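You operate a simulated robot arm through the tools that you are given. There is no shell and no other tool. Be economical: measure what you need, move in short steps, check, and stop when the job is done.

Carry out the task below with a simulated two-armed robot. There is one attempt and no reset: what you move stays moved.

Task
Count the small grey blocks on the top of the pump bench, then put as many of the brass stoppers from the top of the pump bench on top of the small blue pump. Then shut the end bench door. Then push the right green door shut. Then press the small white button three times. Then press the orange button three times. Then open the right shutter rail, put the low steel block from the shelf behind the right black shutter on the left half of the back bench and shut the rail again. Keep to this order.

The check looks at the end state, three seconds after you hand in, the way a careful person would. Anything else that was tipped, shoved, dropped, spilled or broken makes it a failure. A push-on lid holds only when it is set on centred and level and pressed home; a screw cap is set on level and turned clockwise until tight.

Robot
Two 7-joint arms with two-finger parallel grippers on one trunk, on a base that drives. Base frame: it is fixed to the floor where the robot stands at the start and does not move with it; the origin is under the middle of the robot, x ahead of it, y to its left, z up; the surface under the hand at the start is at about z = 860. Readings come in mm, degrees, newtons and seconds.
The left shoulder is at the start at [45, 101, 1110], the right one opposite. With the tool pointing down near the work surface each hand reaches from about 240 to 540 mm from the robot's upright axis, wherever it stands, measured 20 degrees to its own side. Places, roughly: brass stopper (3x3x3 cm) [500, -300, 900]; end bench door [100, 1100, 500]; left half of the back bench [-600, 7100, 900]; low steel block (8x8x3 cm) [300, 7000, 300]; orange button [300, 7100, 1100]; right green door [-2200, 1500, 500]; right shutter rail [300, 6900, 400]; small blue pump [500, -750, 1000]; small grey block [250, -250, 1000]; small white button [-2400, 1800, 1100]. Payload 2.4 kg a hand.
The tool frame of a hand sits at the grasp point between the pads (the TCP): z along the fingers, y along the line on which they close. The tips reach 24 mm beyond it. Largest opening 68 mm; finger width 17, thickness 10; the body of the gripper, 40 by 70 mm, starts 41 mm behind the TCP.
Orientation is told as [roll, pitch, yaw] about the base's x, y, z axes, in that order, counted from this pose: with the fingers straight down and closing along the base's y, the tool's x points along the base's -x, its y along +y and its z along -z.

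Tools
- The arms move only by the tool nudge_tool. It takes "left_moves", "right_moves" or both (then of equal length, played together; a hand with none holds still); each is one flat list of numbers, 7 for each row, row after row: the closure, from 0 (fully open) to 1 (shut), then the shift along the tool's x, y, z in mm, then the turn, a rotation vector about the tool's x, y, z in degrees. In form: [gripper, tx, ty, tz, rx, ry, rz, gripper, tx, ty, tz, rx, ry, rz, ...]. A call has 1 to 20 rows; each row is the pose to reach, as a shift and turn from the pose commanded when the call began, along the tool's axes at that moment. A row lasts 0.2 s, in which the tool goes at most 50 mm and 8.6 degrees; a call with a longer step from one row to the next is refused whole, and so is a gripper value outside its range. Where a pose cannot be reached the arm comes as near as it can. A force on the tool above 40 N (or 10 N above the force at the start of the call, whichever is more), or a blocked arm, ends the call early, and 0.2 s more pass. The fingers move at their own pace (about 72 mm/s each) and stop on an object; they squeeze with about 25 N. The grip force told is the motor's: it shows also when the fingers shut on nothing. Time passes only in rows, and 0.2 s behind the last, so rows that repeat a pose let the fingers close. It gives the time, the measured TCP pose, the force on the tool (base axes), the opening and the grip force at its end, in the units of the frame above (readings bear some noise), with the torque about the TCP (base axes, N m) and any sound that the robot's microphone picked up, and new pictures: "show" is both (left out), scene, wrist or none (wrist: the cameras of the hands that moved).
- Cameras (640 x 400 px; columns grow to the right, rows downward): "scene" is now at [135.2, 27, 1291.8]; the picture's right is [0.30, -0.95, -0.00], its down [-0.34, -0.11, -0.93] and it looks along [0.89, 0.28, -0.36] (base axes); focal length 214 px, centre (320, 200). "left" rides on the left gripper at [84, -11, -75] in its tool frame; the picture's right is [0.13, 0.99, 0.00], its down [-0.60, 0.08, -0.79] and it looks along [-0.79, 0.10, 0.61] (tool axes); focal length 251 px, centre (320, 200). "right" rides on the right gripper at [84, 11, -75] in its tool frame; the picture's right is [-0.13, 0.99, 0.00], its down [-0.60, -0.08, -0.79] and it looks along [-0.79, -0.10, 0.61] (tool axes); focal length 251 px, centre (320, 200). There is no depth. A picture from a camera that has moved, and an enlarged one, comes with that camera's place and axes in the base frame and with its lens.
- slide_trunk(by): slides the trunk up (or, below 0, down) by that many mm; the arms and the scene camera ride with it, the base frame stays. It gives what a move gives, with no picture.
- steer(legs): drives the robot by 1 to 6 legs, each [ahead, left, turn to the left] in mm, mm and degrees, along the robot's own axes; the way and the turn of a leg run together, so that a leg with both is an arc; at most 1500 mm and 180 degrees a leg. The arms and the cameras ride along, it lands a little off, and it stops where it bumps. It gives what a move gives, and a new picture of the scene camera.
- turn_head(pan, tilt): turns the head with the scene camera to pan (to the left, within 86 degrees either way) and tilt (down, from -29 to 69), counted from straight ahead of the robot. It gives what a move gives, and a new picture of the scene camera.
- zoom(camera, box): a new picture of the part [left, top, right, bottom] of that camera's present view, enlarged. No time passes.
- sign_off(): hands the job in; it is judged then, once.

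Go step by step. Nothing tells you exact positions but the pictures and the camera data: compare them with the known pose of the tool, close in by small moves and look again before you grip or let go. The budget is 207 turns and 260 pictures, counting those below and the enlarged ones. Unless the task says otherwise, let go and move clear before handing in.

The tools are called after "Request:" as name(argument=value, ...) on one line, values as JSON. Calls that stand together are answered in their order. nudge_tool: Moves the arms, as the interface text tells. Its arguments: {"type":"object","properties":{"left_moves":{"type":"array"},"right_moves":{"type":"array"},"show":{"type":"string","enum":["both","scene","wrist","none"]}},"required":[]} The other tools are called the same way: slide_trunk (by) slides the trunk up or down; steer (legs) drives the base; turn_head (pan, tilt) turns the head that bears the scene camera; zoom (camera, box) takes an enlarged picture of a part of a camera's view; sign_off () hands the job in.

At the start:

```text
t: 0.0
left_tcp_pos: [319.8, 61.6, 1205.1]
left_ee_rot: [0.1, 0.0, 0.0]
left_wrist_force: [0.3, 0.2, -0.7]
left_ft_torque: [-0.01, 0.03, 0.01]
left_gripper_width: 67.9
left_finger_force: 0.1
right_tcp_pos: [330.0, -282.4, 1221.9]
right_ee_rot: [-0.1, 0.0, 0.0]
right_wrist_force: [-0.3, 0.2, 1.8]
right_ft_torque: [0.04, -0.01, -0.05]
right_gripper_width: 67.8
right_finger_force: 0.0
trunk travel left (down, up): [-325.0, 524.0]
robot x, y, heading: [-0.2, -2.1, -0.1]
head pan, tilt: [17.6, 20.9]
```

scene: 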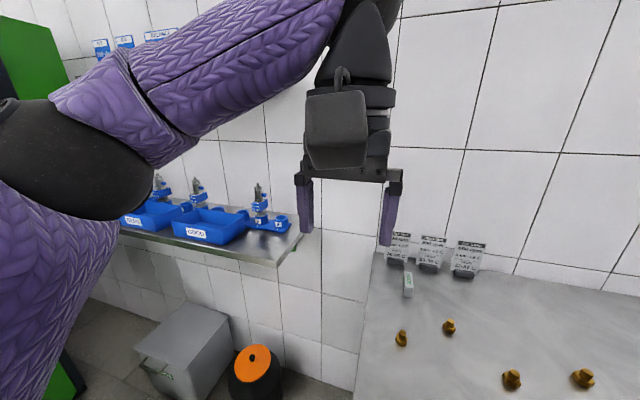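
right: 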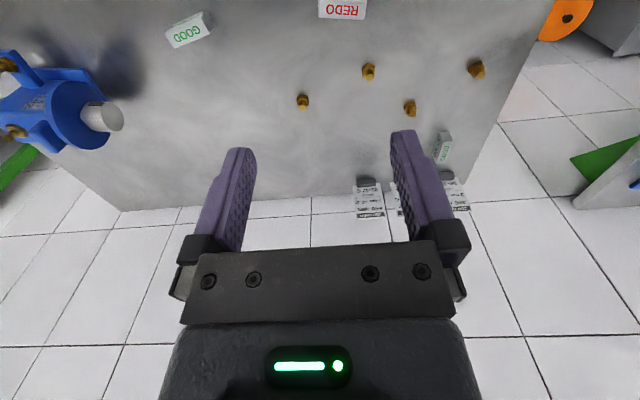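
left: 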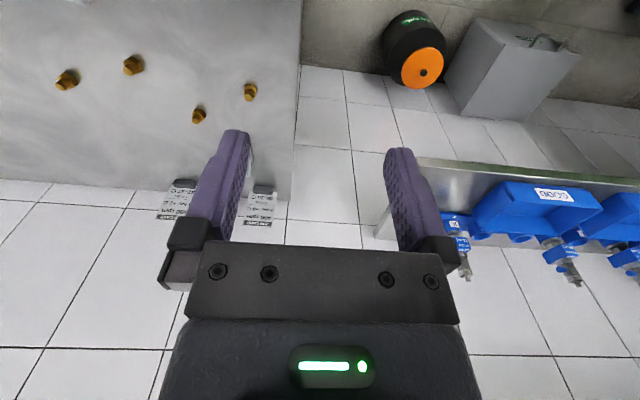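

I see a bench ahead to the right with brass stoppers and part of a blue pump; I'll turn the head to look at the pump bench in full.

Request:
turn_head(pan=-40, tilt=35)

Request:
zoom(camera="right", box=[0, 0, 640, 200])

```text
t: 1.3
left_tcp_pos: [320.4, 62.9, 1203.6]
left_ee_rot: [-0.1, -0.1, -0.1]
left_wrist_force: [0.1, 0.1, 0.8]
left_ft_torque: [0.02, 0.01, 0.0]
left_gripper_width: 68.0
left_finger_force: 0.2
right_tcp_pos: [330.8, -283.8, 1222.2]
right_ee_rot: [-0.1, 0.1, 0.1]
right_wrist_force: [0.6, 0.2, -0.8]
right_ft_torque: [-0.02, 0.01, -0.01]
right_gripper_width: 68.4
right_finger_force: 0.0
trunk travel left (down, up): [-325.0, 524.0]
robot x, y, heading: [2.3, -0.8, 0.2]
head pan, tilt: [-40.0, 35.0]
camera scene: at [114.1, -57.8, 1269.4], right [-0.64, -0.77, 0.0], down [-0.44, 0.37, -0.82], along [0.63, -0.53, -0.57], focal length 214 px, centre (320, 200)
```

scene: 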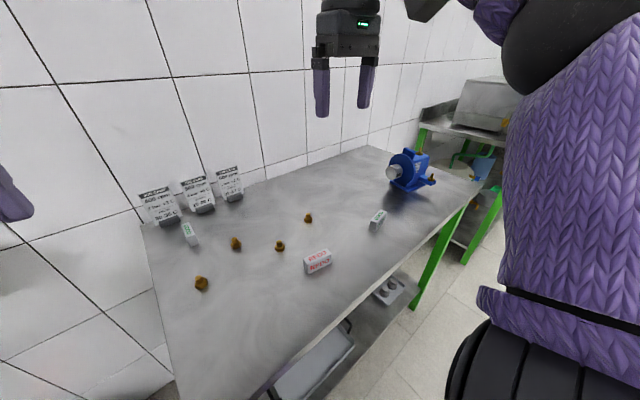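

```text
1.00 times, centred on (320, 100) of right (not enlarged: the box is as wide or as high as the picture)
camera zoom: at [247.2, -272.9, 1297.8], right [0.13, 0.99, 0.0], down [0.6, -0.08, 0.79], along [0.79, -0.1, -0.61], focal length 251 px, centre (320, 300)
```

zoom: 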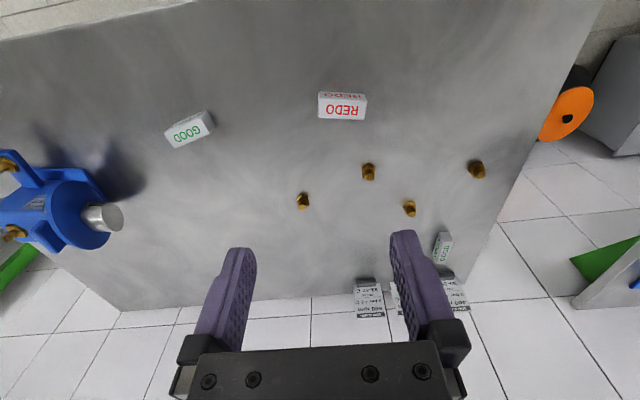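

The bench has three signs, a few labelled little blocks and 4 stoppers. I'll zoom in to count the grey blocks and inspect the pump.

Request:
zoom(camera="scene", box=[130, 150, 350, 300])

Request:
zoom(camera="scene", box=[350, 130, 500, 230])

```text
2.67 times, centred on (240, 225) of scene
camera zoom: at [114.1, -57.8, 1269.4], right [-0.64, -0.77, 0.0], down [-0.44, 0.37, -0.82], along [0.63, -0.53, -0.57], focal length 572 px, centre (533, 133)
```

zoom: 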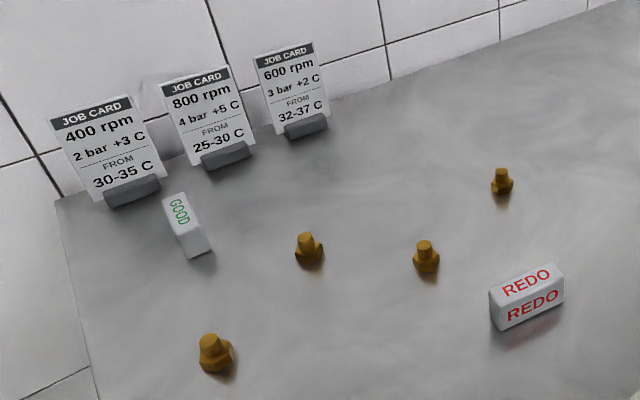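

```text
4.00 times, centred on (425, 180) of scene
camera zoom: at [114.1, -57.8, 1269.4], right [-0.64, -0.77, 0.0], down [-0.44, 0.37, -0.82], along [0.63, -0.53, -0.57], focal length 858 px, centre (-100, 280)
```

zoom: 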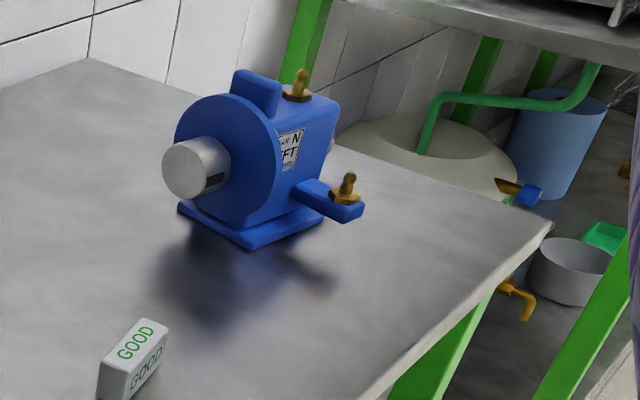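

I count three light-grey blocks so far (GOOD, GOOD, REDO). I'll check the hidden parts of the bench top.

Request:
turn_head(pan=-60, tilt=50)

Request:
turn_head(pan=-15, tilt=55)

```text
t: 2.1
left_tcp_pos: [320.2, 64.3, 1203.4]
left_ee_rot: [0.0, 0.0, 0.0]
left_wrist_force: [0.2, -0.5, -0.1]
left_ft_torque: [0.0, 0.0, -0.01]
left_gripper_width: 67.8
left_finger_force: 0.0
right_tcp_pos: [332.0, -283.1, 1220.9]
right_ee_rot: [0.0, 0.0, 0.0]
right_wrist_force: [0.1, 0.7, -0.3]
right_ft_torque: [0.01, -0.02, 0.04]
right_gripper_width: 67.9
right_finger_force: 0.1
trunk travel left (down, up): [-325.0, 524.0]
robot x, y, heading: [-1.4, 4.3, 0.2]
head pan, tilt: [-60.0, 50.0]
camera scene: at [85.1, -67.9, 1247.7], right [-0.87, -0.5, 0.0], down [-0.38, 0.66, -0.64], along [0.32, -0.56, -0.77], focal length 214 px, centre (320, 200)
```

scene: 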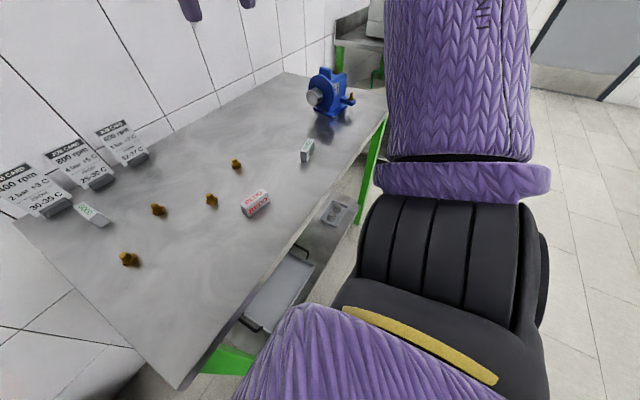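

```text
t: 3.2
left_tcp_pos: [320.1, 62.6, 1202.3]
left_ee_rot: [-0.1, -0.1, 0.0]
left_wrist_force: [0.2, -0.1, -0.9]
left_ft_torque: [0.04, 0.0, 0.02]
left_gripper_width: 67.7
left_finger_force: 0.1
right_tcp_pos: [329.7, -283.1, 1222.0]
right_ee_rot: [-0.1, 0.1, 0.0]
right_wrist_force: [0.0, 0.3, 0.1]
right_ft_torque: [0.01, -0.03, -0.01]
right_gripper_width: 68.1
right_finger_force: 0.1
trunk travel left (down, up): [-325.0, 524.0]
robot x, y, heading: [-5.9, -2.1, -0.3]
head pan, tilt: [-15.0, 55.0]
camera scene: at [116.2, -19.9, 1241.1], right [-0.26, -0.97, 0.0], down [-0.79, 0.21, -0.57], along [0.55, -0.15, -0.82], focal length 214 px, centre (320, 200)
```

scene: 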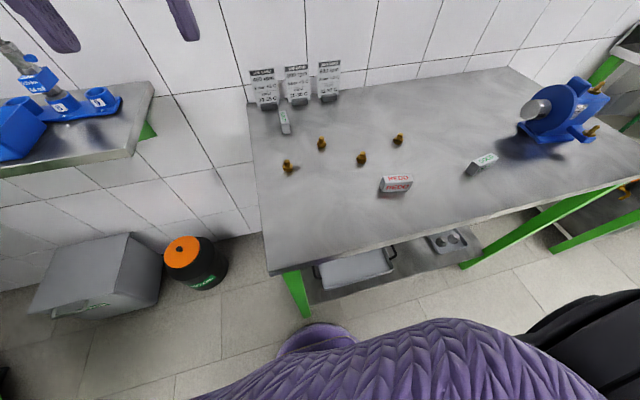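

The count is three grey blocks, so three stoppers. I'll drive to the right to view the pump top up close.

Request:
steer(legs=[[0, -450, 0]])

Request:
turn_head(pan=-35, tilt=40)

```text
t: 5.9
left_tcp_pos: [319.7, -388.1, 1202.3]
left_ee_rot: [0.0, 0.0, -0.2]
left_wrist_force: [0.2, -0.4, 0.0]
left_ft_torque: [0.03, -0.01, 0.0]
left_gripper_width: 68.1
left_finger_force: 0.0
right_tcp_pos: [327.9, -732.6, 1221.5]
right_ee_rot: [-0.1, -0.1, -0.2]
right_wrist_force: [-0.3, -0.9, 0.0]
right_ft_torque: [0.0, 0.02, -0.01]
right_gripper_width: 68.0
right_finger_force: 0.1
trunk travel left (down, up): [-325.0, 524.0]
robot x, y, heading: [2.2, -446.8, -0.2]
head pan, tilt: [-15.0, 55.0]
camera scene: at [115.3, -469.2, 1241.1], right [-0.26, -0.96, 0.0], down [-0.79, 0.22, -0.57], along [0.55, -0.15, -0.82], focal length 214 px, centre (320, 200)
```

scene: 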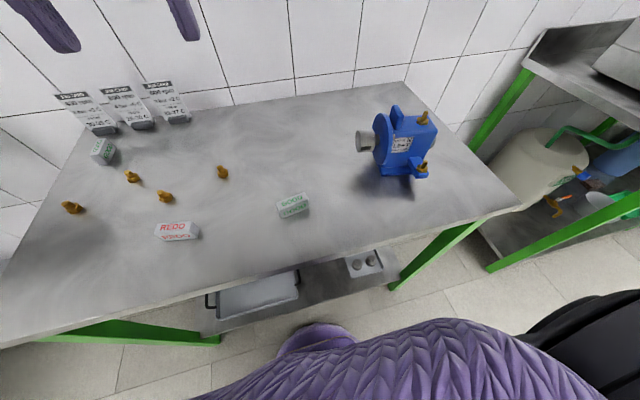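

```text
t: 6.8
left_tcp_pos: [320.1, -386.9, 1202.5]
left_ee_rot: [0.0, 0.0, -0.2]
left_wrist_force: [0.6, 0.0, 0.1]
left_ft_torque: [-0.02, -0.02, 0.0]
left_gripper_width: 68.0
left_finger_force: 0.1
right_tcp_pos: [327.7, -733.9, 1221.9]
right_ee_rot: [-0.1, 0.1, -0.3]
right_wrist_force: [-0.4, -0.7, 0.3]
right_ft_torque: [0.02, -0.01, 0.03]
right_gripper_width: 68.1
right_finger_force: 0.1
trunk travel left (down, up): [-325.0, 524.0]
robot x, y, heading: [-0.4, -445.7, 0.2]
head pan, tilt: [-35.0, 40.0]
camera scene: at [115.2, -498.9, 1261.8], right [-0.58, -0.82, 0.0], down [-0.53, 0.37, -0.77], along [0.63, -0.44, -0.64], focal length 214 px, centre (320, 200)
```

scene: 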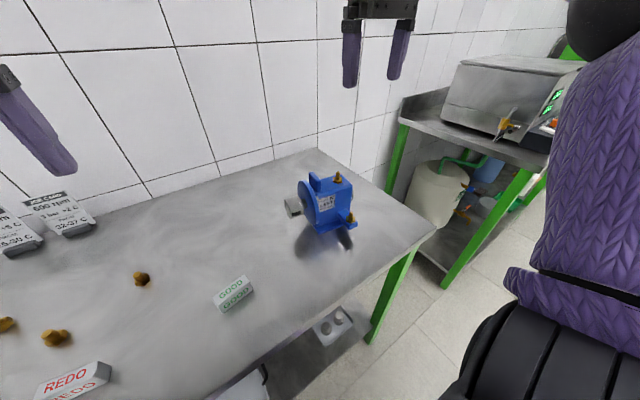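

Request:
slide_trunk(by=200)

Request:
turn_head(pan=-35, tilt=50)

Request:
zoom(camera="scene", box=[260, 140, 400, 240])

Request:
zoom(camera="right", box=[0, 0, 640, 400])

```text
t: 8.9
left_tcp_pos: [320.4, -387.7, 1403.0]
left_ee_rot: [-0.1, 0.2, -0.2]
left_wrist_force: [0.5, 0.3, -1.0]
left_ft_torque: [0.0, -0.01, 0.0]
left_gripper_width: 68.0
left_finger_force: 0.1
right_tcp_pos: [327.7, -732.0, 1420.8]
right_ee_rot: [-0.1, 0.0, -0.2]
right_wrist_force: [0.0, 0.2, -0.1]
right_ft_torque: [0.01, 0.02, -0.01]
right_gripper_width: 68.1
right_finger_force: 0.1
trunk travel left (down, up): [-525.0, 324.0]
robot x, y, heading: [2.4, -451.2, -0.2]
head pan, tilt: [-35.0, 40.0]
```

```text
t: 9.7
left_tcp_pos: [319.9, -386.8, 1403.6]
left_ee_rot: [0.0, 0.0, -0.2]
left_wrist_force: [-0.1, -1.0, 0.1]
left_ft_torque: [-0.01, 0.03, -0.02]
left_gripper_width: 67.9
left_finger_force: 0.1
right_tcp_pos: [328.0, -732.3, 1422.0]
right_ee_rot: [-0.2, 0.0, -0.2]
right_wrist_force: [-0.3, -0.2, 0.0]
right_ft_torque: [0.0, -0.02, -0.04]
right_gripper_width: 68.1
right_finger_force: 0.0
trunk travel left (down, up): [-525.0, 324.0]
robot x, y, heading: [-0.4, -449.0, -0.3]
head pan, tilt: [-35.0, 50.0]
camera scene: at [83.2, -494.3, 1448.9], right [-0.58, -0.82, 0.0], down [-0.63, 0.44, -0.64], along [0.53, -0.37, -0.77], focal length 214 px, centre (320, 200)
```

scene: 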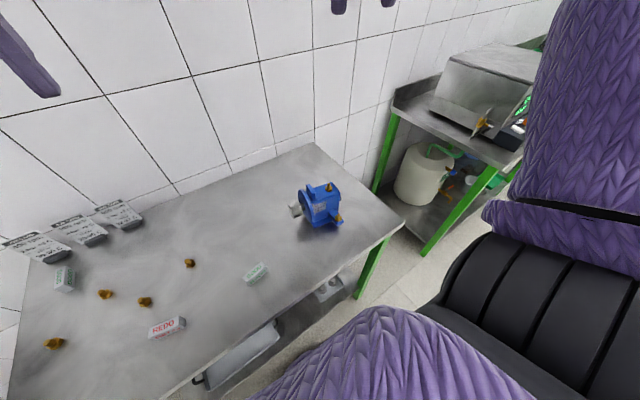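

```text
4.00 times, centred on (330, 190) of scene
camera zoom: at [83.2, -494.3, 1448.9], right [-0.58, -0.82, 0.0], down [-0.63, 0.44, -0.64], along [0.53, -0.37, -0.77], focal length 858 px, centre (280, 240)
```

zoom: 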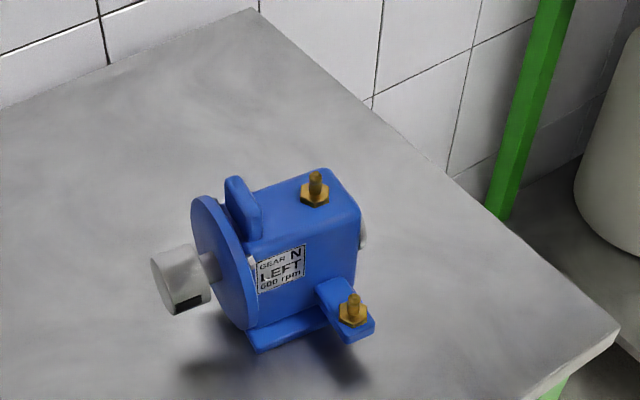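

```text
1.00 times, centred on (320, 200) of right (not enlarged: the box is as wide or as high as the picture)
camera zoom: at [245.5, -722.4, 1497.8], right [0.13, 0.99, 0.0], down [0.6, -0.08, 0.79], along [0.79, -0.11, -0.61], focal length 251 px, centre (320, 200)
```

zoom: 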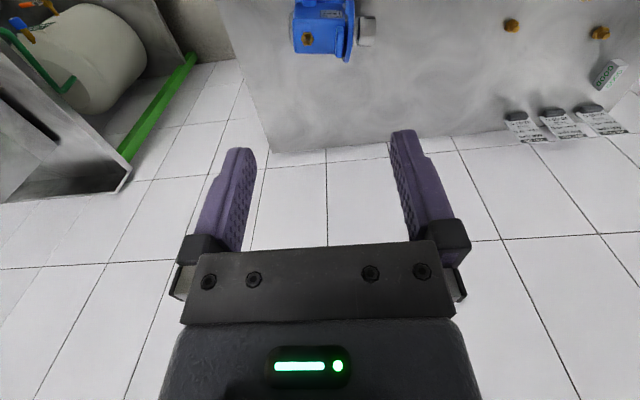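

The pump top is about 85 mm above the bench near (440, -780), with a brass nipple and a terminal block on it. I'll go closer and look at the top from above with the right wrist camera.

Request:
slide_trunk(by=-200)

Request:
steer(legs=[[0, -150, 0]])

Request:
nudge_tool(right_moves=[0, -40, 50, 0, 0, 0, 0, 0, -60, 90, 30, 0, 0, 0, 0, -60, 110, 60, 0, 0, 0], show="wrist")

```text
t: 11.8
left_tcp_pos: [319.9, -387.8, 1202.3]
left_ee_rot: [0.0, 0.1, -0.2]
left_wrist_force: [-0.3, -0.2, -0.1]
left_ft_torque: [0.02, -0.03, 0.02]
left_gripper_width: 67.9
left_finger_force: 0.1
right_tcp_pos: [327.5, -734.3, 1221.3]
right_ee_rot: [0.0, -0.1, -0.2]
right_wrist_force: [0.4, 0.2, -0.5]
right_ft_torque: [-0.01, -0.01, 0.02]
right_gripper_width: 67.9
right_finger_force: 0.0
trunk travel left (down, up): [-325.0, 524.0]
robot x, y, heading: [2.1, -450.3, -0.0]
head pan, tilt: [-35.0, 50.0]
```

```text
t: 13.2
left_tcp_pos: [319.0, -537.0, 1202.4]
left_ee_rot: [0.0, 0.0, -0.1]
left_wrist_force: [-0.5, 1.1, 0.0]
left_ft_torque: [0.02, 0.01, 0.01]
left_gripper_width: 68.1
left_finger_force: 0.1
right_tcp_pos: [328.9, -882.7, 1221.0]
right_ee_rot: [-0.1, -0.1, -0.2]
right_wrist_force: [-0.2, 0.0, -0.2]
right_ft_torque: [0.01, -0.01, 0.02]
right_gripper_width: 67.8
right_finger_force: 0.0
trunk travel left (down, up): [-325.0, 524.0]
robot x, y, heading: [0.4, -598.4, -0.1]
head pan, tilt: [-35.0, 50.0]
camera scene: at [108.3, -644.3, 1247.6], right [-0.58, -0.82, 0.0], down [-0.63, 0.44, -0.64], along [0.53, -0.37, -0.77], focal length 214 px, centre (320, 200)
```

scene: 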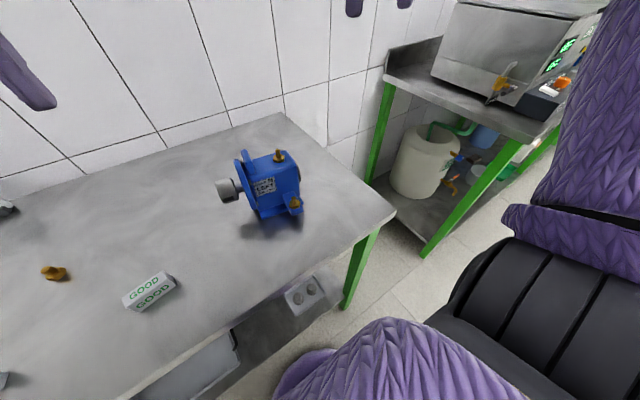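

```text
refused: row 1 steps farther than a row can; nothing moved
```

The robot now stands well for the pump; I'll bring the right hand above it in smaller steps.

Request:
nudge_tool(right_moves=[0, -24, 28, 24, 0, 0, 0, 0, -48, 56, 48, 0, 0, 0, 0, -72, 84, 72, 0, 0, 0, 0, -95, 112, 90, 0, 0, 0], show="wrist")

Request:
zoom(camera="scene", box=[200, 130, 340, 230])

```text
t: 14.2
left_tcp_pos: [318.4, -535.4, 1202.7]
left_ee_rot: [0.0, 0.2, 0.0]
left_wrist_force: [0.3, 0.1, -0.2]
left_ft_torque: [0.03, -0.02, -0.03]
left_gripper_width: 67.9
left_finger_force: 0.1
right_tcp_pos: [421.9, -770.0, 1130.1]
right_ee_rot: [-0.1, 0.0, -0.2]
right_wrist_force: [0.7, -0.4, 0.1]
right_ft_torque: [0.04, 0.0, -0.01]
right_gripper_width: 68.1
right_finger_force: 0.1
trunk travel left (down, up): [-325.0, 524.0]
robot x, y, heading: [0.1, -596.1, -0.0]
head pan, tilt: [-35.0, 50.0]
camera right: at [339.9, -759.8, 1206.2], right [0.13, 0.99, 0.0], down [0.6, -0.08, 0.79], along [0.79, -0.11, -0.61], focal length 251 px, centre (320, 200)
```

right: 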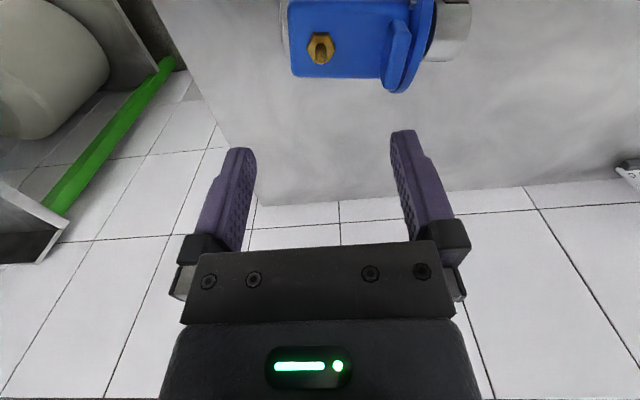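

```text
4.00 times, centred on (270, 180) of scene
camera zoom: at [108.6, -643.3, 1247.6], right [-0.58, -0.82, 0.0], down [-0.63, 0.44, -0.64], along [0.53, -0.37, -0.77], focal length 858 px, centre (520, 280)
```

zoom: 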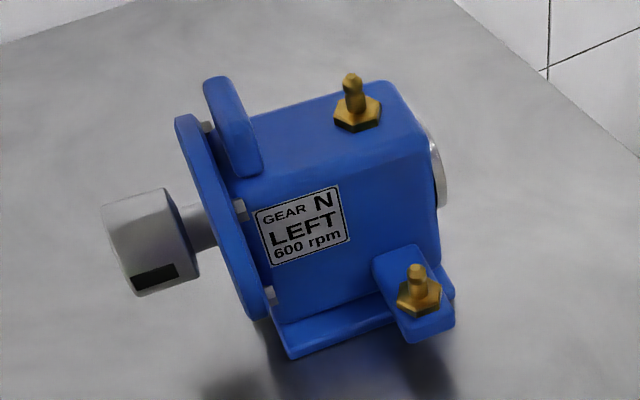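

Request:
nudge_tool(right_moves=[0, 40, 0, 0, 0, 0, 0, 0, 70, 0, 0, 0, 0, 0], show="wrist")

Request:
zoom(camera="right", box=[260, 10, 500, 160])

```text
t: 14.8
left_tcp_pos: [318.2, -536.1, 1202.4]
left_ee_rot: [0.0, -0.1, -0.1]
left_wrist_force: [-0.2, 0.4, -1.5]
left_ft_torque: [0.01, -0.02, -0.03]
left_gripper_width: 68.2
left_finger_force: 0.0
right_tcp_pos: [352.1, -770.4, 1131.4]
right_ee_rot: [-0.2, 0.0, -0.2]
right_wrist_force: [0.0, -0.4, 0.3]
right_ft_torque: [0.04, 0.01, -0.03]
right_gripper_width: 68.1
right_finger_force: 0.2
trunk travel left (down, up): [-325.0, 524.0]
robot x, y, heading: [-2.0, -597.0, -0.1]
head pan, tilt: [-35.0, 50.0]
camera right: at [269.0, -759.6, 1207.6], right [0.13, 0.99, 0.0], down [0.6, -0.08, 0.79], along [0.79, -0.1, -0.61], focal length 251 px, centre (320, 200)
```

right: 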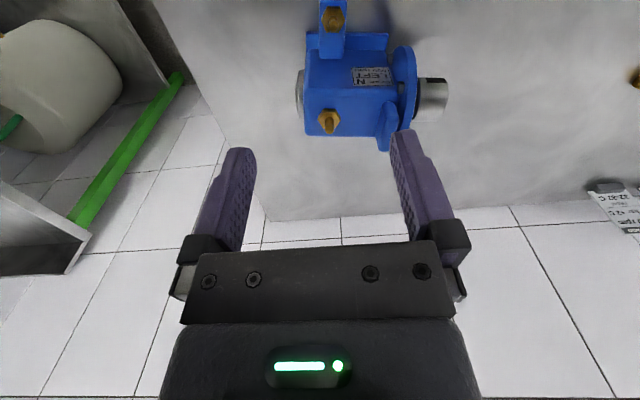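

```text
2.67 times, centred on (380, 85) of right
camera zoom: at [269.0, -759.6, 1207.6], right [0.13, 0.99, 0.0], down [0.6, -0.08, 0.79], along [0.79, -0.1, -0.61], focal length 670 px, centre (160, 507)
```

zoom: 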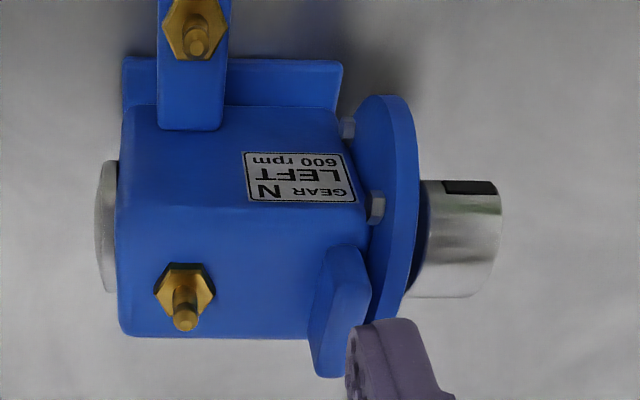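

The pump's flat top is roughly 90×62 mm, with room for three stoppers around the nipple. I'll drive back towards the stoppers and turn the right hand so that it closes along x.

Request:
steer(legs=[[0, 450, 0]])

Request:
nudge_tool(right_moves=[0, -10, 0, 0, 0, 0, -8, 0, -20, 0, 0, 0, 0, -16, 0, -30, 0, 0, 0, 0, -24, 0, -40, 0, 0, 0, 0, -32, 0, -50, 0, 0, 0, 0, -40, 0, -60, 0, 0, 0, 0, -48, 0, -70, 0, 0, 0, 0, -56, 0, -80, 0, 0, 0, 0, -64, 0, -90, 0, 0, 0, 0, -72, 0, -100, 0, 0, 0, 0, -80, 0, -110, 0, 0, 0, 0, -85, 0, -120, 0, 0, 0, 0, -90], show="both")

```text
t: 17.5
left_tcp_pos: [319.6, -86.6, 1203.0]
left_ee_rot: [-0.1, 0.0, -0.1]
left_wrist_force: [0.5, 1.2, -0.5]
left_ft_torque: [-0.02, 0.0, 0.0]
left_gripper_width: 68.1
left_finger_force: 0.0
right_tcp_pos: [353.3, -320.6, 1132.7]
right_ee_rot: [-0.2, 0.0, -0.1]
right_wrist_force: [-0.1, 0.7, -0.2]
right_ft_torque: [0.03, -0.01, -0.01]
right_gripper_width: 68.1
right_finger_force: 0.1
trunk travel left (down, up): [-325.0, 524.0]
robot x, y, heading: [0.4, -148.2, -0.4]
head pan, tilt: [-35.0, 50.0]
camera scene: at [109.4, -194.2, 1247.7], right [-0.58, -0.82, 0.0], down [-0.63, 0.44, -0.64], along [0.53, -0.37, -0.77], focal length 214 px, centre (320, 200)
```

scene: 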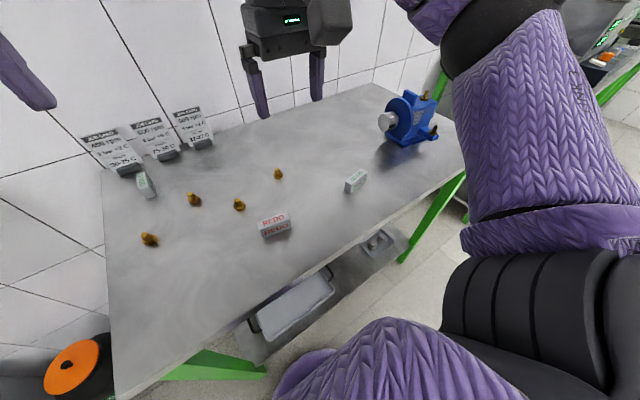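

```text
t: 18.7
left_tcp_pos: [319.7, -87.6, 1201.8]
left_ee_rot: [0.0, 0.1, -0.1]
left_wrist_force: [0.9, -0.1, 0.3]
left_ft_torque: [0.0, 0.02, -0.02]
left_gripper_width: 68.0
left_finger_force: 0.1
right_tcp_pos: [402.8, -320.4, 1131.8]
right_ee_rot: [0.2, -0.6, 36.8]
right_wrist_force: [-0.5, 1.0, -0.6]
right_ft_torque: [0.0, -0.01, -0.04]
right_gripper_width: 68.1
right_finger_force: 0.1
trunk travel left (down, up): [-325.0, 524.0]
robot x, y, heading: [0.5, -147.7, 0.2]
head pan, tilt: [-35.0, 50.0]
stopped in row 5 (right hand): the force on the tool passed its limit at 97 N (the readings are from after the stop); the commanded pose is now the measured one
camera scene: at [109.3, -194.6, 1247.6], right [-0.58, -0.82, 0.0], down [-0.63, 0.44, -0.64], along [0.53, -0.37, -0.77], focal length 214 px, centre (320, 200)
camera right: at [329.3, -362.5, 1206.9], right [-0.49, 0.87, 0.0], down [0.53, 0.29, 0.8], along [0.7, 0.39, -0.6], focal length 251 px, centre (320, 200)
```

scene: 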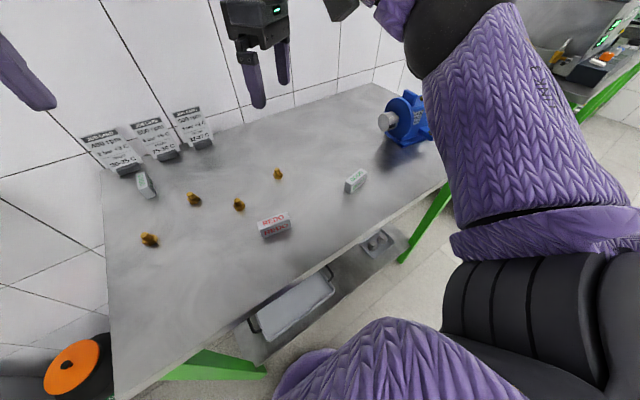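
right: 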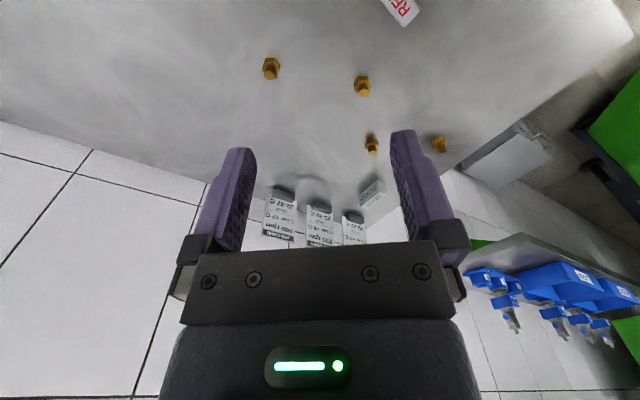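

The turn stopped at 37° with a high force, perhaps a limit of the arm. I'll turn the other way.

Request:
nudge_tool(right_moves=[0, 0, 0, 0, 0, 0, 8, 0, 0, 0, 0, 0, 0, 16, 0, 0, 0, 0, 0, 0, 24, 0, 0, 0, 0, 0, 0, 32, 0, 0, 0, 0, 0, 0, 40, 0, 0, 0, 0, 0, 0, 48, 0, 0, 0, 0, 0, 0, 56, 0, 0, 0, 0, 0, 0, 64, 0, 0, 0, 0, 0, 0, 72, 0, 0, 0, 0, 0, 0, 80, 0, 0, 0, 0, 0, 0, 88, 0, 0, 0, 0, 0, 0, 96, 0, 0, 0, 0, 0, 0, 104, 0, 0, 0, 0, 0, 0, 112, 0, 0, 0, 0, 0, 0, 118.7], show="both")

```text
t: 21.9
left_tcp_pos: [320.2, -87.9, 1203.7]
left_ee_rot: [0.0, -0.1, -0.1]
left_wrist_force: [-0.7, -0.1, -0.2]
left_ft_torque: [-0.01, 0.0, -0.01]
left_gripper_width: 68.1
left_finger_force: 0.1
right_tcp_pos: [402.9, -318.9, 1132.6]
right_ee_rot: [0.5, 0.4, -82.0]
right_wrist_force: [-0.3, 0.0, 0.0]
right_ft_torque: [0.0, 0.01, 0.0]
right_gripper_width: 68.0
right_finger_force: 0.1
trunk travel left (down, up): [-325.0, 524.0]
robot x, y, heading: [2.0, -149.5, -0.2]
head pan, tilt: [-35.0, 50.0]
camera scene: at [109.4, -194.5, 1247.6], right [-0.58, -0.82, 0.0], down [-0.63, 0.44, -0.64], along [0.53, -0.37, -0.77], focal length 214 px, centre (320, 200)
camera right: at [402.4, -236.3, 1208.2], right [1.0, 0.01, 0.01], down [0.0, -0.62, 0.79], along [0.01, -0.79, -0.62], focal length 251 px, centre (320, 200)
```

scene: 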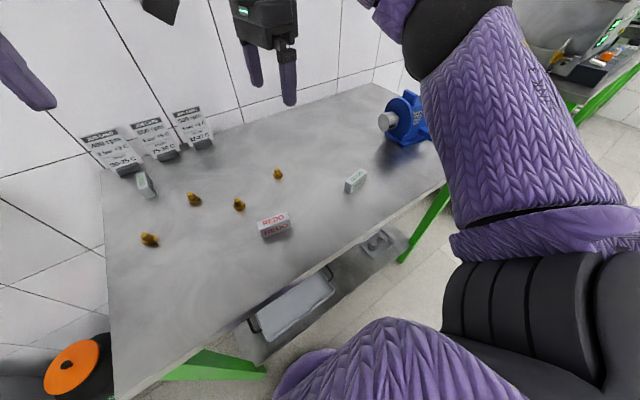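
right: 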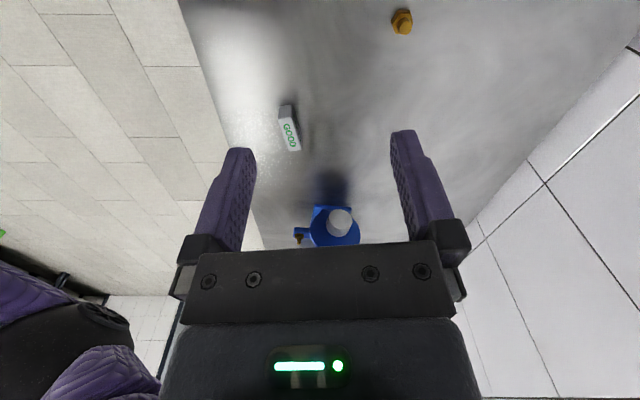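

Turned to -82°. Stopper D sits at about (498, -334); moving above it.

Request:
nudge_tool(right_moves=[0, -7, 23, 33, 0, 0, 2, 0, -14, 46, 66, 0, 0, 4, 0, -21, 69, 99, 0, 0, 6, 0, -28, 92, 132, 0, 0, 8, 0.3, -28, 92, 132, 0, 0, 8], show="wrist")

Request:
turn_head(pan=-20, tilt=40)

```text
t: 23.1
left_tcp_pos: [319.5, -87.4, 1202.0]
left_ee_rot: [0.0, -0.1, -0.1]
left_wrist_force: [0.5, 0.3, 0.0]
left_ft_torque: [0.0, 0.0, 0.04]
left_gripper_width: 68.1
left_finger_force: 0.1
right_tcp_pos: [499.4, -332.7, 998.9]
right_ee_rot: [0.4, 0.5, -90.0]
right_wrist_force: [0.0, -0.6, 0.2]
right_ft_torque: [-0.01, -0.01, 0.05]
right_gripper_width: 47.5
right_finger_force: 0.1
trunk travel left (down, up): [-325.0, 524.0]
robot x, y, heading: [1.4, -149.6, -0.3]
head pan, tilt: [-35.0, 50.0]
camera right: at [510.2, -249.7, 1075.8], right [0.99, -0.13, 0.01], down [-0.08, -0.61, 0.79], along [-0.1, -0.78, -0.62], focal length 251 px, centre (320, 200)
```

right: 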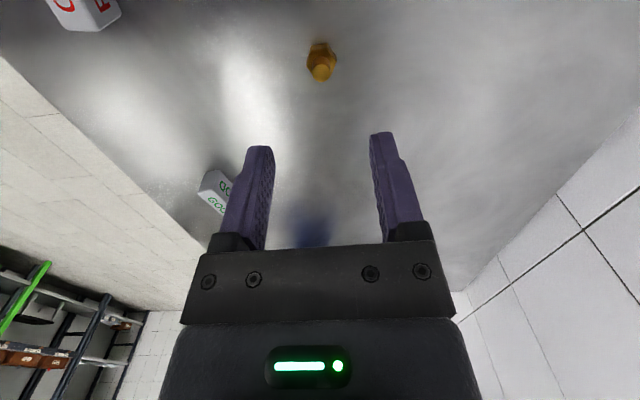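

```text
t: 23.9
left_tcp_pos: [320.1, -87.3, 1203.2]
left_ee_rot: [-0.1, 0.1, 0.0]
left_wrist_force: [-0.8, 0.5, -0.7]
left_ft_torque: [0.02, 0.02, -0.02]
left_gripper_width: 68.0
left_finger_force: 0.1
right_tcp_pos: [498.7, -332.8, 998.4]
right_ee_rot: [0.4, 0.5, -89.9]
right_wrist_force: [0.3, -1.0, 0.8]
right_ft_torque: [0.01, 0.0, -0.01]
right_gripper_width: 47.8
right_finger_force: 0.1
trunk travel left (down, up): [-325.0, 524.0]
robot x, y, heading: [0.6, -150.4, -0.2]
head pan, tilt: [-20.0, 40.0]
camera scene: at [126.2, -179.5, 1261.8], right [-0.34, -0.94, 0.0], down [-0.6, 0.22, -0.77], along [0.72, -0.26, -0.64], focal length 214 px, centre (320, 200)
```

scene: 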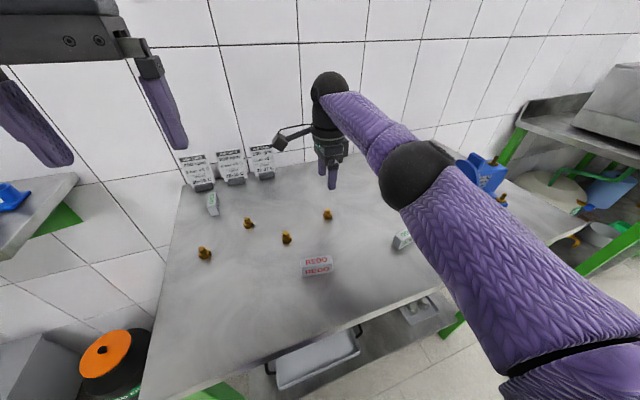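

Request:
zoom(camera="right", box=[270, 20, 370, 100])

Request:
nudge_tool(right_moves=[0.3, -2, 0.5, 40, 0, 0, 0, 0.3, -2, 0.5, 75, 0, 0, 0], show="wrist")

```text
5.00 times, centred on (320, 60) of right
camera zoom: at [510.2, -249.8, 1076.3], right [0.99, -0.13, 0.01], down [-0.08, -0.61, 0.79], along [-0.1, -0.78, -0.62], focal length 1257 px, centre (320, 900)
```

zoom: 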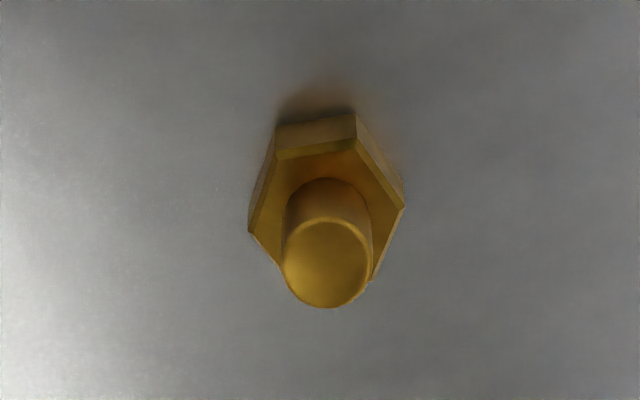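

```text
t: 24.5
left_tcp_pos: [320.8, -88.3, 1202.6]
left_ee_rot: [0.0, 0.2, -0.2]
left_wrist_force: [1.0, -0.3, 0.7]
left_ft_torque: [0.02, -0.03, -0.03]
left_gripper_width: 68.0
left_finger_force: 0.0
right_tcp_pos: [499.2, -335.1, 923.5]
right_ee_rot: [0.4, 0.5, -89.8]
right_wrist_force: [-0.4, -0.5, 0.1]
right_ft_torque: [-0.02, 0.01, 0.0]
right_gripper_width: 47.7
right_finger_force: 0.1
trunk travel left (down, up): [-325.0, 524.0]
robot x, y, heading: [-2.5, -147.2, 0.1]
head pan, tilt: [-20.0, 40.0]
camera right: at [511.4, -252.1, 1000.8], right [0.99, -0.13, 0.01], down [-0.08, -0.61, 0.79], along [-0.1, -0.78, -0.62], focal length 251 px, centre (320, 200)
```

right: 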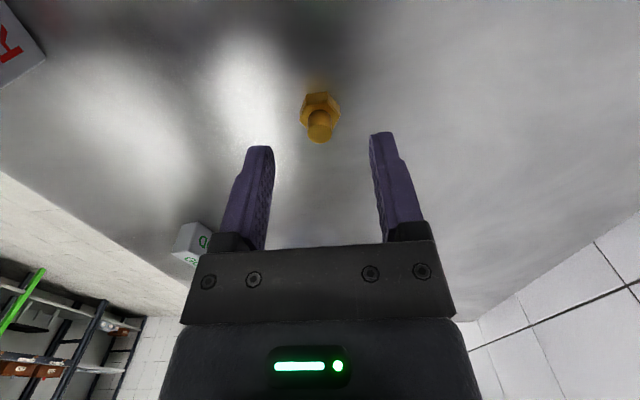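

The stopper is centred between the fingers. I'll descend to the plug portion and grip it.

Request:
nudge_tool(right_moves=[0.3, 0, 0, 28, 0, 0, 0, 0.6, 0, 0, 28, 0, 0, 0, 1, 0, 0, 28, 0, 0, 0, 1, 0, 0, 28, 0, 0, 0, 1, 0, 0, 28, 0, 0, 0], show="wrist")

```text
t: 25.7
left_tcp_pos: [320.0, -87.4, 1202.5]
left_ee_rot: [-0.1, 0.0, -0.2]
left_wrist_force: [-0.4, -0.4, -0.6]
left_ft_torque: [0.0, 0.0, -0.02]
left_gripper_width: 67.9
left_finger_force: 0.0
right_tcp_pos: [500.4, -334.8, 896.2]
right_ee_rot: [0.4, 0.5, -89.9]
right_wrist_force: [0.6, -0.4, -0.2]
right_ft_torque: [0.01, -0.02, 0.01]
right_gripper_width: 12.3
right_finger_force: 25.0
trunk travel left (down, up): [-325.0, 524.0]
robot x, y, heading: [-3.9, -147.1, -0.0]
head pan, tilt: [-20.0, 40.0]
camera right: at [511.7, -251.2, 973.8], right [0.99, -0.13, 0.01], down [-0.08, -0.61, 0.79], along [-0.1, -0.78, -0.62], focal length 251 px, centre (320, 200)
```

right: 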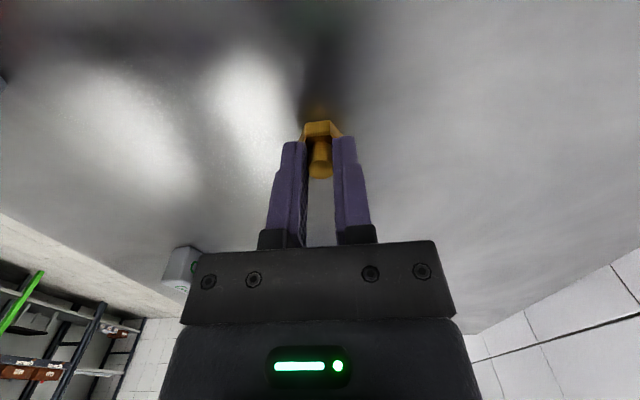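

Gripped the first stopper at the plug. Lifting and driving to the pump.

Request:
nudge_tool(right_moves=[1, 0, 0, -40, 0, 0, 0, 1, 0, 0, -85, 0, 0, 0, 1, 0, -20, -130, 0, 0, 0, 1, 0, -40, -170, 0, 0, 0], show="none")

Request:
steer(legs=[[0, -450, 0]])

Request:
zoom(camera="right", box=[0, 0, 640, 400])

```text
t: 26.7
left_tcp_pos: [318.9, -87.9, 1203.7]
left_ee_rot: [0.0, 0.0, -0.1]
left_wrist_force: [0.8, 0.3, 0.4]
left_ft_torque: [0.01, 0.02, -0.02]
left_gripper_width: 68.1
left_finger_force: 0.1
right_tcp_pos: [456.0, -335.3, 1068.0]
right_ee_rot: [0.3, 0.4, -89.9]
right_wrist_force: [-0.1, -0.1, -0.3]
right_ft_torque: [-0.02, 0.02, 0.02]
right_gripper_width: 12.4
right_finger_force: 24.4
trunk travel left (down, up): [-325.0, 524.0]
robot x, y, heading: [-1.1, -149.0, -0.4]
head pan, tilt: [-20.0, 40.0]
```

```text
t: 29.4
left_tcp_pos: [320.4, -534.1, 1201.6]
left_ee_rot: [0.0, 0.1, 0.1]
left_wrist_force: [-0.2, 0.1, -0.4]
left_ft_torque: [0.03, -0.01, 0.0]
left_gripper_width: 68.0
left_finger_force: 0.0
right_tcp_pos: [458.2, -782.3, 1067.2]
right_ee_rot: [0.4, 0.5, -89.7]
right_wrist_force: [0.7, 0.4, -0.7]
right_ft_torque: [0.0, 0.0, 0.01]
right_gripper_width: 12.3
right_finger_force: 25.0
trunk travel left (down, up): [-325.0, 524.0]
robot x, y, heading: [0.4, -594.5, -0.0]
head pan, tilt: [-20.0, 40.0]
camera scene: at [126.4, -627.0, 1261.8], right [-0.34, -0.94, 0.0], down [-0.6, 0.22, -0.77], along [0.72, -0.26, -0.64], focal length 214 px, centre (320, 200)
```

scene: 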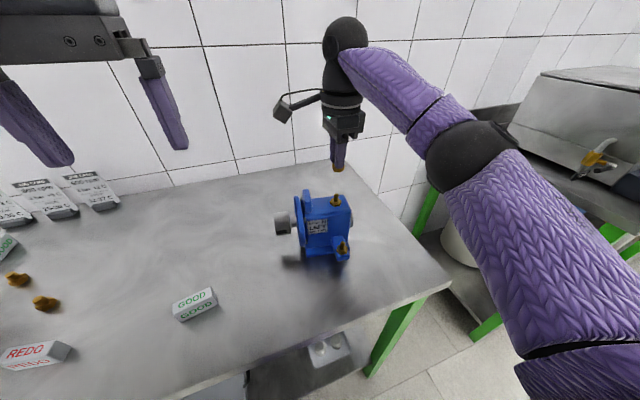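

```text
1.00 times, centred on (320, 200) of right (not enlarged: the box is as wide or as high as the picture)
camera zoom: at [469.1, -699.3, 1144.7], right [0.99, -0.12, 0.01], down [-0.08, -0.61, 0.79], along [-0.09, -0.78, -0.62], focal length 251 px, centre (320, 200)
```

zoom: 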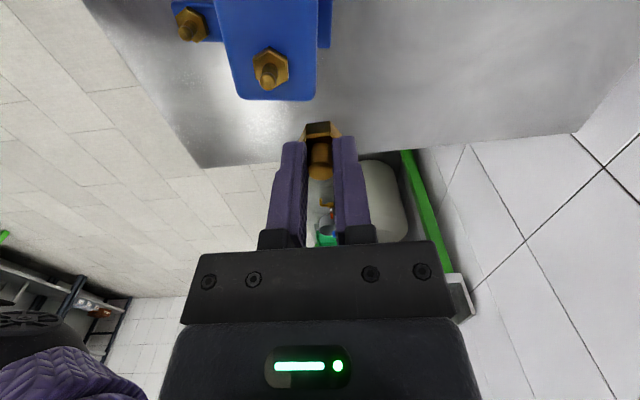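

Cross-checking two views puts the pump top at z≈966 with its near-left corner at (397, -792). I'll move above the first target at (448, -728) and check.

Request:
nudge_tool(right_moves=[1, 27, -5, 0, 0, 0, 4, 1, 54.5, -9.5, 0, 0, 0, 8, 1, 54.5, -9.5, 27, 0, 0, 8], show="both")

Request:
zoom(camera="scene", box=[260, 130, 400, 260])

```text
t: 30.2
left_tcp_pos: [320.3, -533.6, 1202.3]
left_ee_rot: [0.1, 0.1, 0.0]
left_wrist_force: [-1.2, -0.1, 0.5]
left_ft_torque: [-0.03, 0.02, 0.02]
left_gripper_width: 68.1
left_finger_force: 0.1
right_tcp_pos: [448.2, -727.5, 1040.3]
right_ee_rot: [0.3, 0.6, -97.7]
right_wrist_force: [0.5, -0.3, -0.2]
right_ft_torque: [0.01, -0.02, -0.01]
right_gripper_width: 12.1
right_finger_force: 25.3
trunk travel left (down, up): [-325.0, 524.0]
robot x, y, heading: [1.0, -597.7, -0.0]
head pan, tilt: [-20.0, 40.0]
camera scene: at [126.5, -626.7, 1261.8], right [-0.34, -0.94, 0.0], down [-0.6, 0.22, -0.77], along [0.72, -0.26, -0.64], focal length 214 px, centre (320, 200)
camera right: at [471.9, -646.3, 1117.7], right [0.97, -0.26, 0.0], down [-0.16, -0.59, 0.79], along [-0.2, -0.76, -0.62], focal length 251 px, centre (320, 200)
```

scene: 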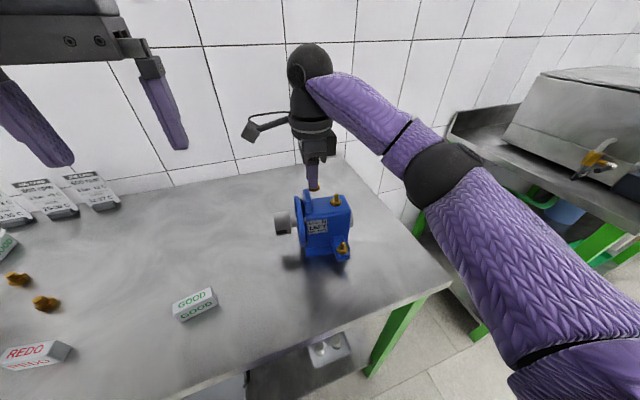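
right: 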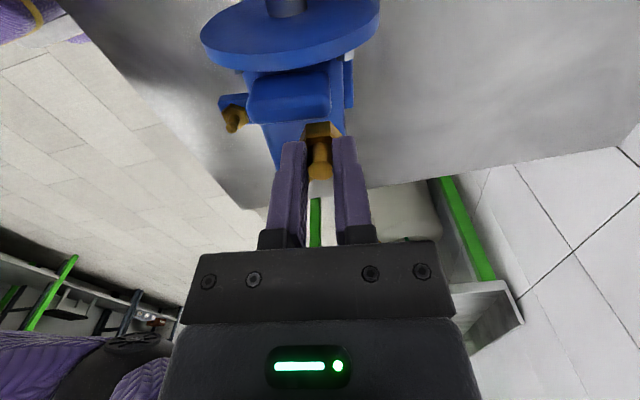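

```text
3.08 times, centred on (330, 195) of scene
camera zoom: at [126.5, -626.7, 1261.8], right [-0.34, -0.94, 0.0], down [-0.6, 0.22, -0.77], along [0.72, -0.26, -0.64], focal length 660 px, centre (289, 215)
```

zoom: 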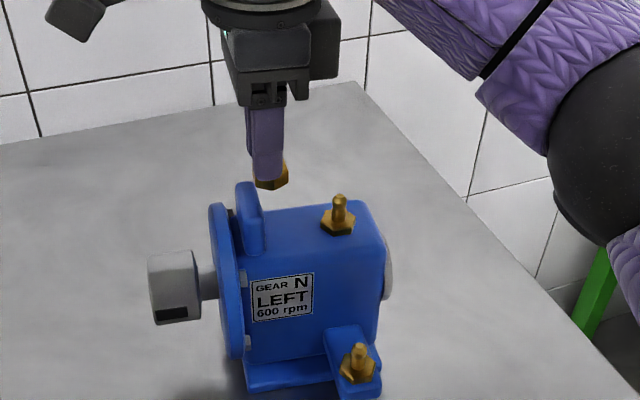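

The tab beside the target is tall and close, so I'll shift 5 mm away from it and descend almost to the top face.

Request:
nudge_tool(right_moves=[1, -5, 0, 0, 0, 0, 0, 1, -5, 0, 20, 0, 0, 0, 1, -5, 0, 33, 0, 0, 0], show="wrist")

Request:
zoom(camera="scene", box=[280, 170, 370, 240])

```text
t: 31.0
left_tcp_pos: [320.7, -533.7, 1202.8]
left_ee_rot: [0.0, -0.1, 0.1]
left_wrist_force: [-0.8, 0.0, 0.1]
left_ft_torque: [-0.01, -0.01, -0.01]
left_gripper_width: 67.9
left_finger_force: 0.1
right_tcp_pos: [448.2, -732.1, 1007.9]
right_ee_rot: [0.4, 0.6, -97.7]
right_wrist_force: [1.2, -0.4, 2.1]
right_ft_torque: [-0.01, -0.05, 0.01]
right_gripper_width: 12.5
right_finger_force: 25.9
trunk travel left (down, up): [-325.0, 524.0]
robot x, y, heading: [2.4, -597.6, 0.1]
head pan, tilt: [-20.0, 40.0]
camera right: at [470.5, -651.2, 1085.1], right [0.97, -0.26, 0.01], down [-0.16, -0.6, 0.79], along [-0.2, -0.76, -0.62], focal length 251 px, centre (320, 200)
```

right: 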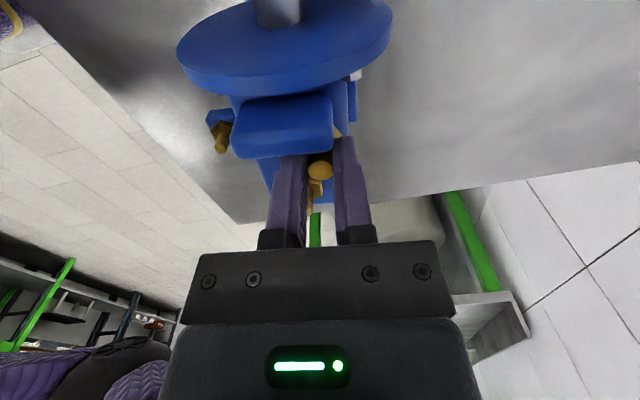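

```text
5.71 times, centred on (325, 205) of scene
camera zoom: at [126.3, -626.7, 1261.9], right [-0.34, -0.94, 0.0], down [-0.6, 0.22, -0.77], along [0.72, -0.26, -0.64], focal length 1226 px, centre (291, 171)
```

zoom: 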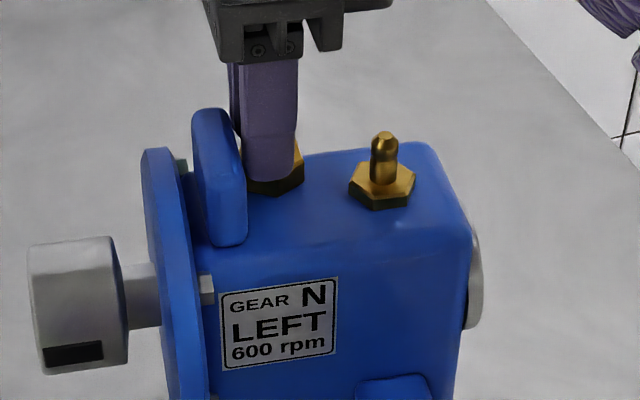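

It seems near contact. I'll step down gently.

Request:
nudge_tool(right_moves=[1, 0, 0, 1.5, 0, 0, 0, 1, 0, 0, 3, 0, 0, 0], show="none")

```text
t: 31.6
left_tcp_pos: [319.9, -533.4, 1203.2]
left_ee_rot: [0.0, 0.0, 0.1]
left_wrist_force: [0.5, -0.1, 1.0]
left_ft_torque: [-0.01, 0.07, 0.0]
left_gripper_width: 68.0
left_finger_force: 0.1
right_tcp_pos: [447.2, -732.0, 1007.0]
right_ee_rot: [0.7, 0.6, -97.7]
right_wrist_force: [7.9, -4.0, 34.5]
right_ft_torque: [-0.33, -0.14, 0.06]
right_gripper_width: 12.2
right_finger_force: 24.9
trunk travel left (down, up): [-325.0, 524.0]
robot x, y, heading: [-3.3, -593.0, -0.0]
head pan, tilt: [-20.0, 40.0]
```

Contact at TCP z≈1007. Relieve, open a little, and withdraw upward.

Request:
nudge_tool(right_moves=[1, 0, 0, -2.5, 0, 0, 0, 0.7, 0, 0, -2.5, 0, 0, 0, 0.65, 0, 0, -2.5, 0, 0, 0, 0.65, 0, 0, -2.5, 0, 0, 0, 0.65, 0, 0, -20, 0, 0, 0, 0.65, 0, 0, -50, 0, 0, 0, 0.65, 0, 0, -80, 0, 0, 0], show="wrist")

Request:
zoom(camera="scene", box=[280, 170, 370, 240])

```text
t: 33.2
left_tcp_pos: [318.3, -532.9, 1202.4]
left_ee_rot: [0.0, 0.0, 0.0]
left_wrist_force: [0.6, -0.9, 0.1]
left_ft_torque: [-0.02, -0.02, -0.01]
left_gripper_width: 67.9
left_finger_force: 0.0
right_tcp_pos: [447.2, -734.0, 1084.5]
right_ee_rot: [0.3, 0.6, -97.7]
right_wrist_force: [-0.2, -0.4, 0.5]
right_ft_torque: [0.0, 0.03, 0.0]
right_gripper_width: 23.8
right_finger_force: 0.0
trunk travel left (down, up): [-325.0, 524.0]
robot x, y, heading: [1.6, -596.9, 0.1]
head pan, tilt: [-20.0, 40.0]
camera right: at [469.3, -652.3, 1161.8], right [0.97, -0.26, 0.0], down [-0.16, -0.59, 0.79], along [-0.2, -0.76, -0.62], focal length 251 px, centre (320, 200)
```

right: 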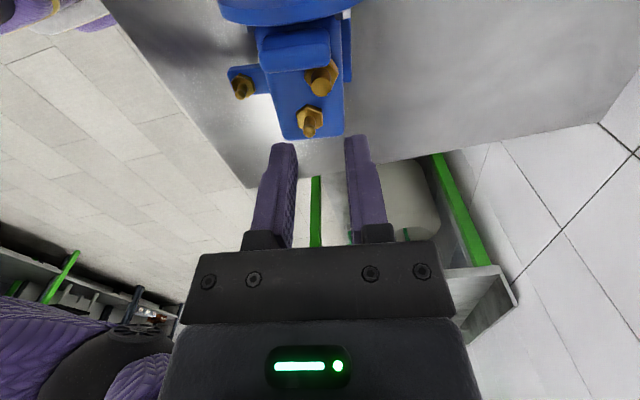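

```text
5.71 times, centred on (325, 205) of scene
camera zoom: at [126.2, -626.6, 1261.8], right [-0.34, -0.94, 0.0], down [-0.6, 0.22, -0.77], along [0.72, -0.26, -0.64], focal length 1226 px, centre (291, 171)
```

zoom: 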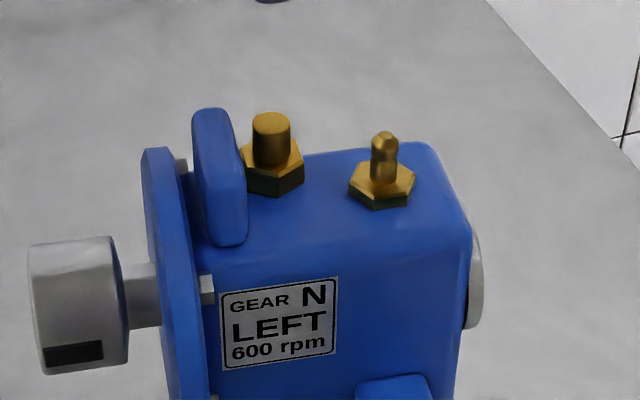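

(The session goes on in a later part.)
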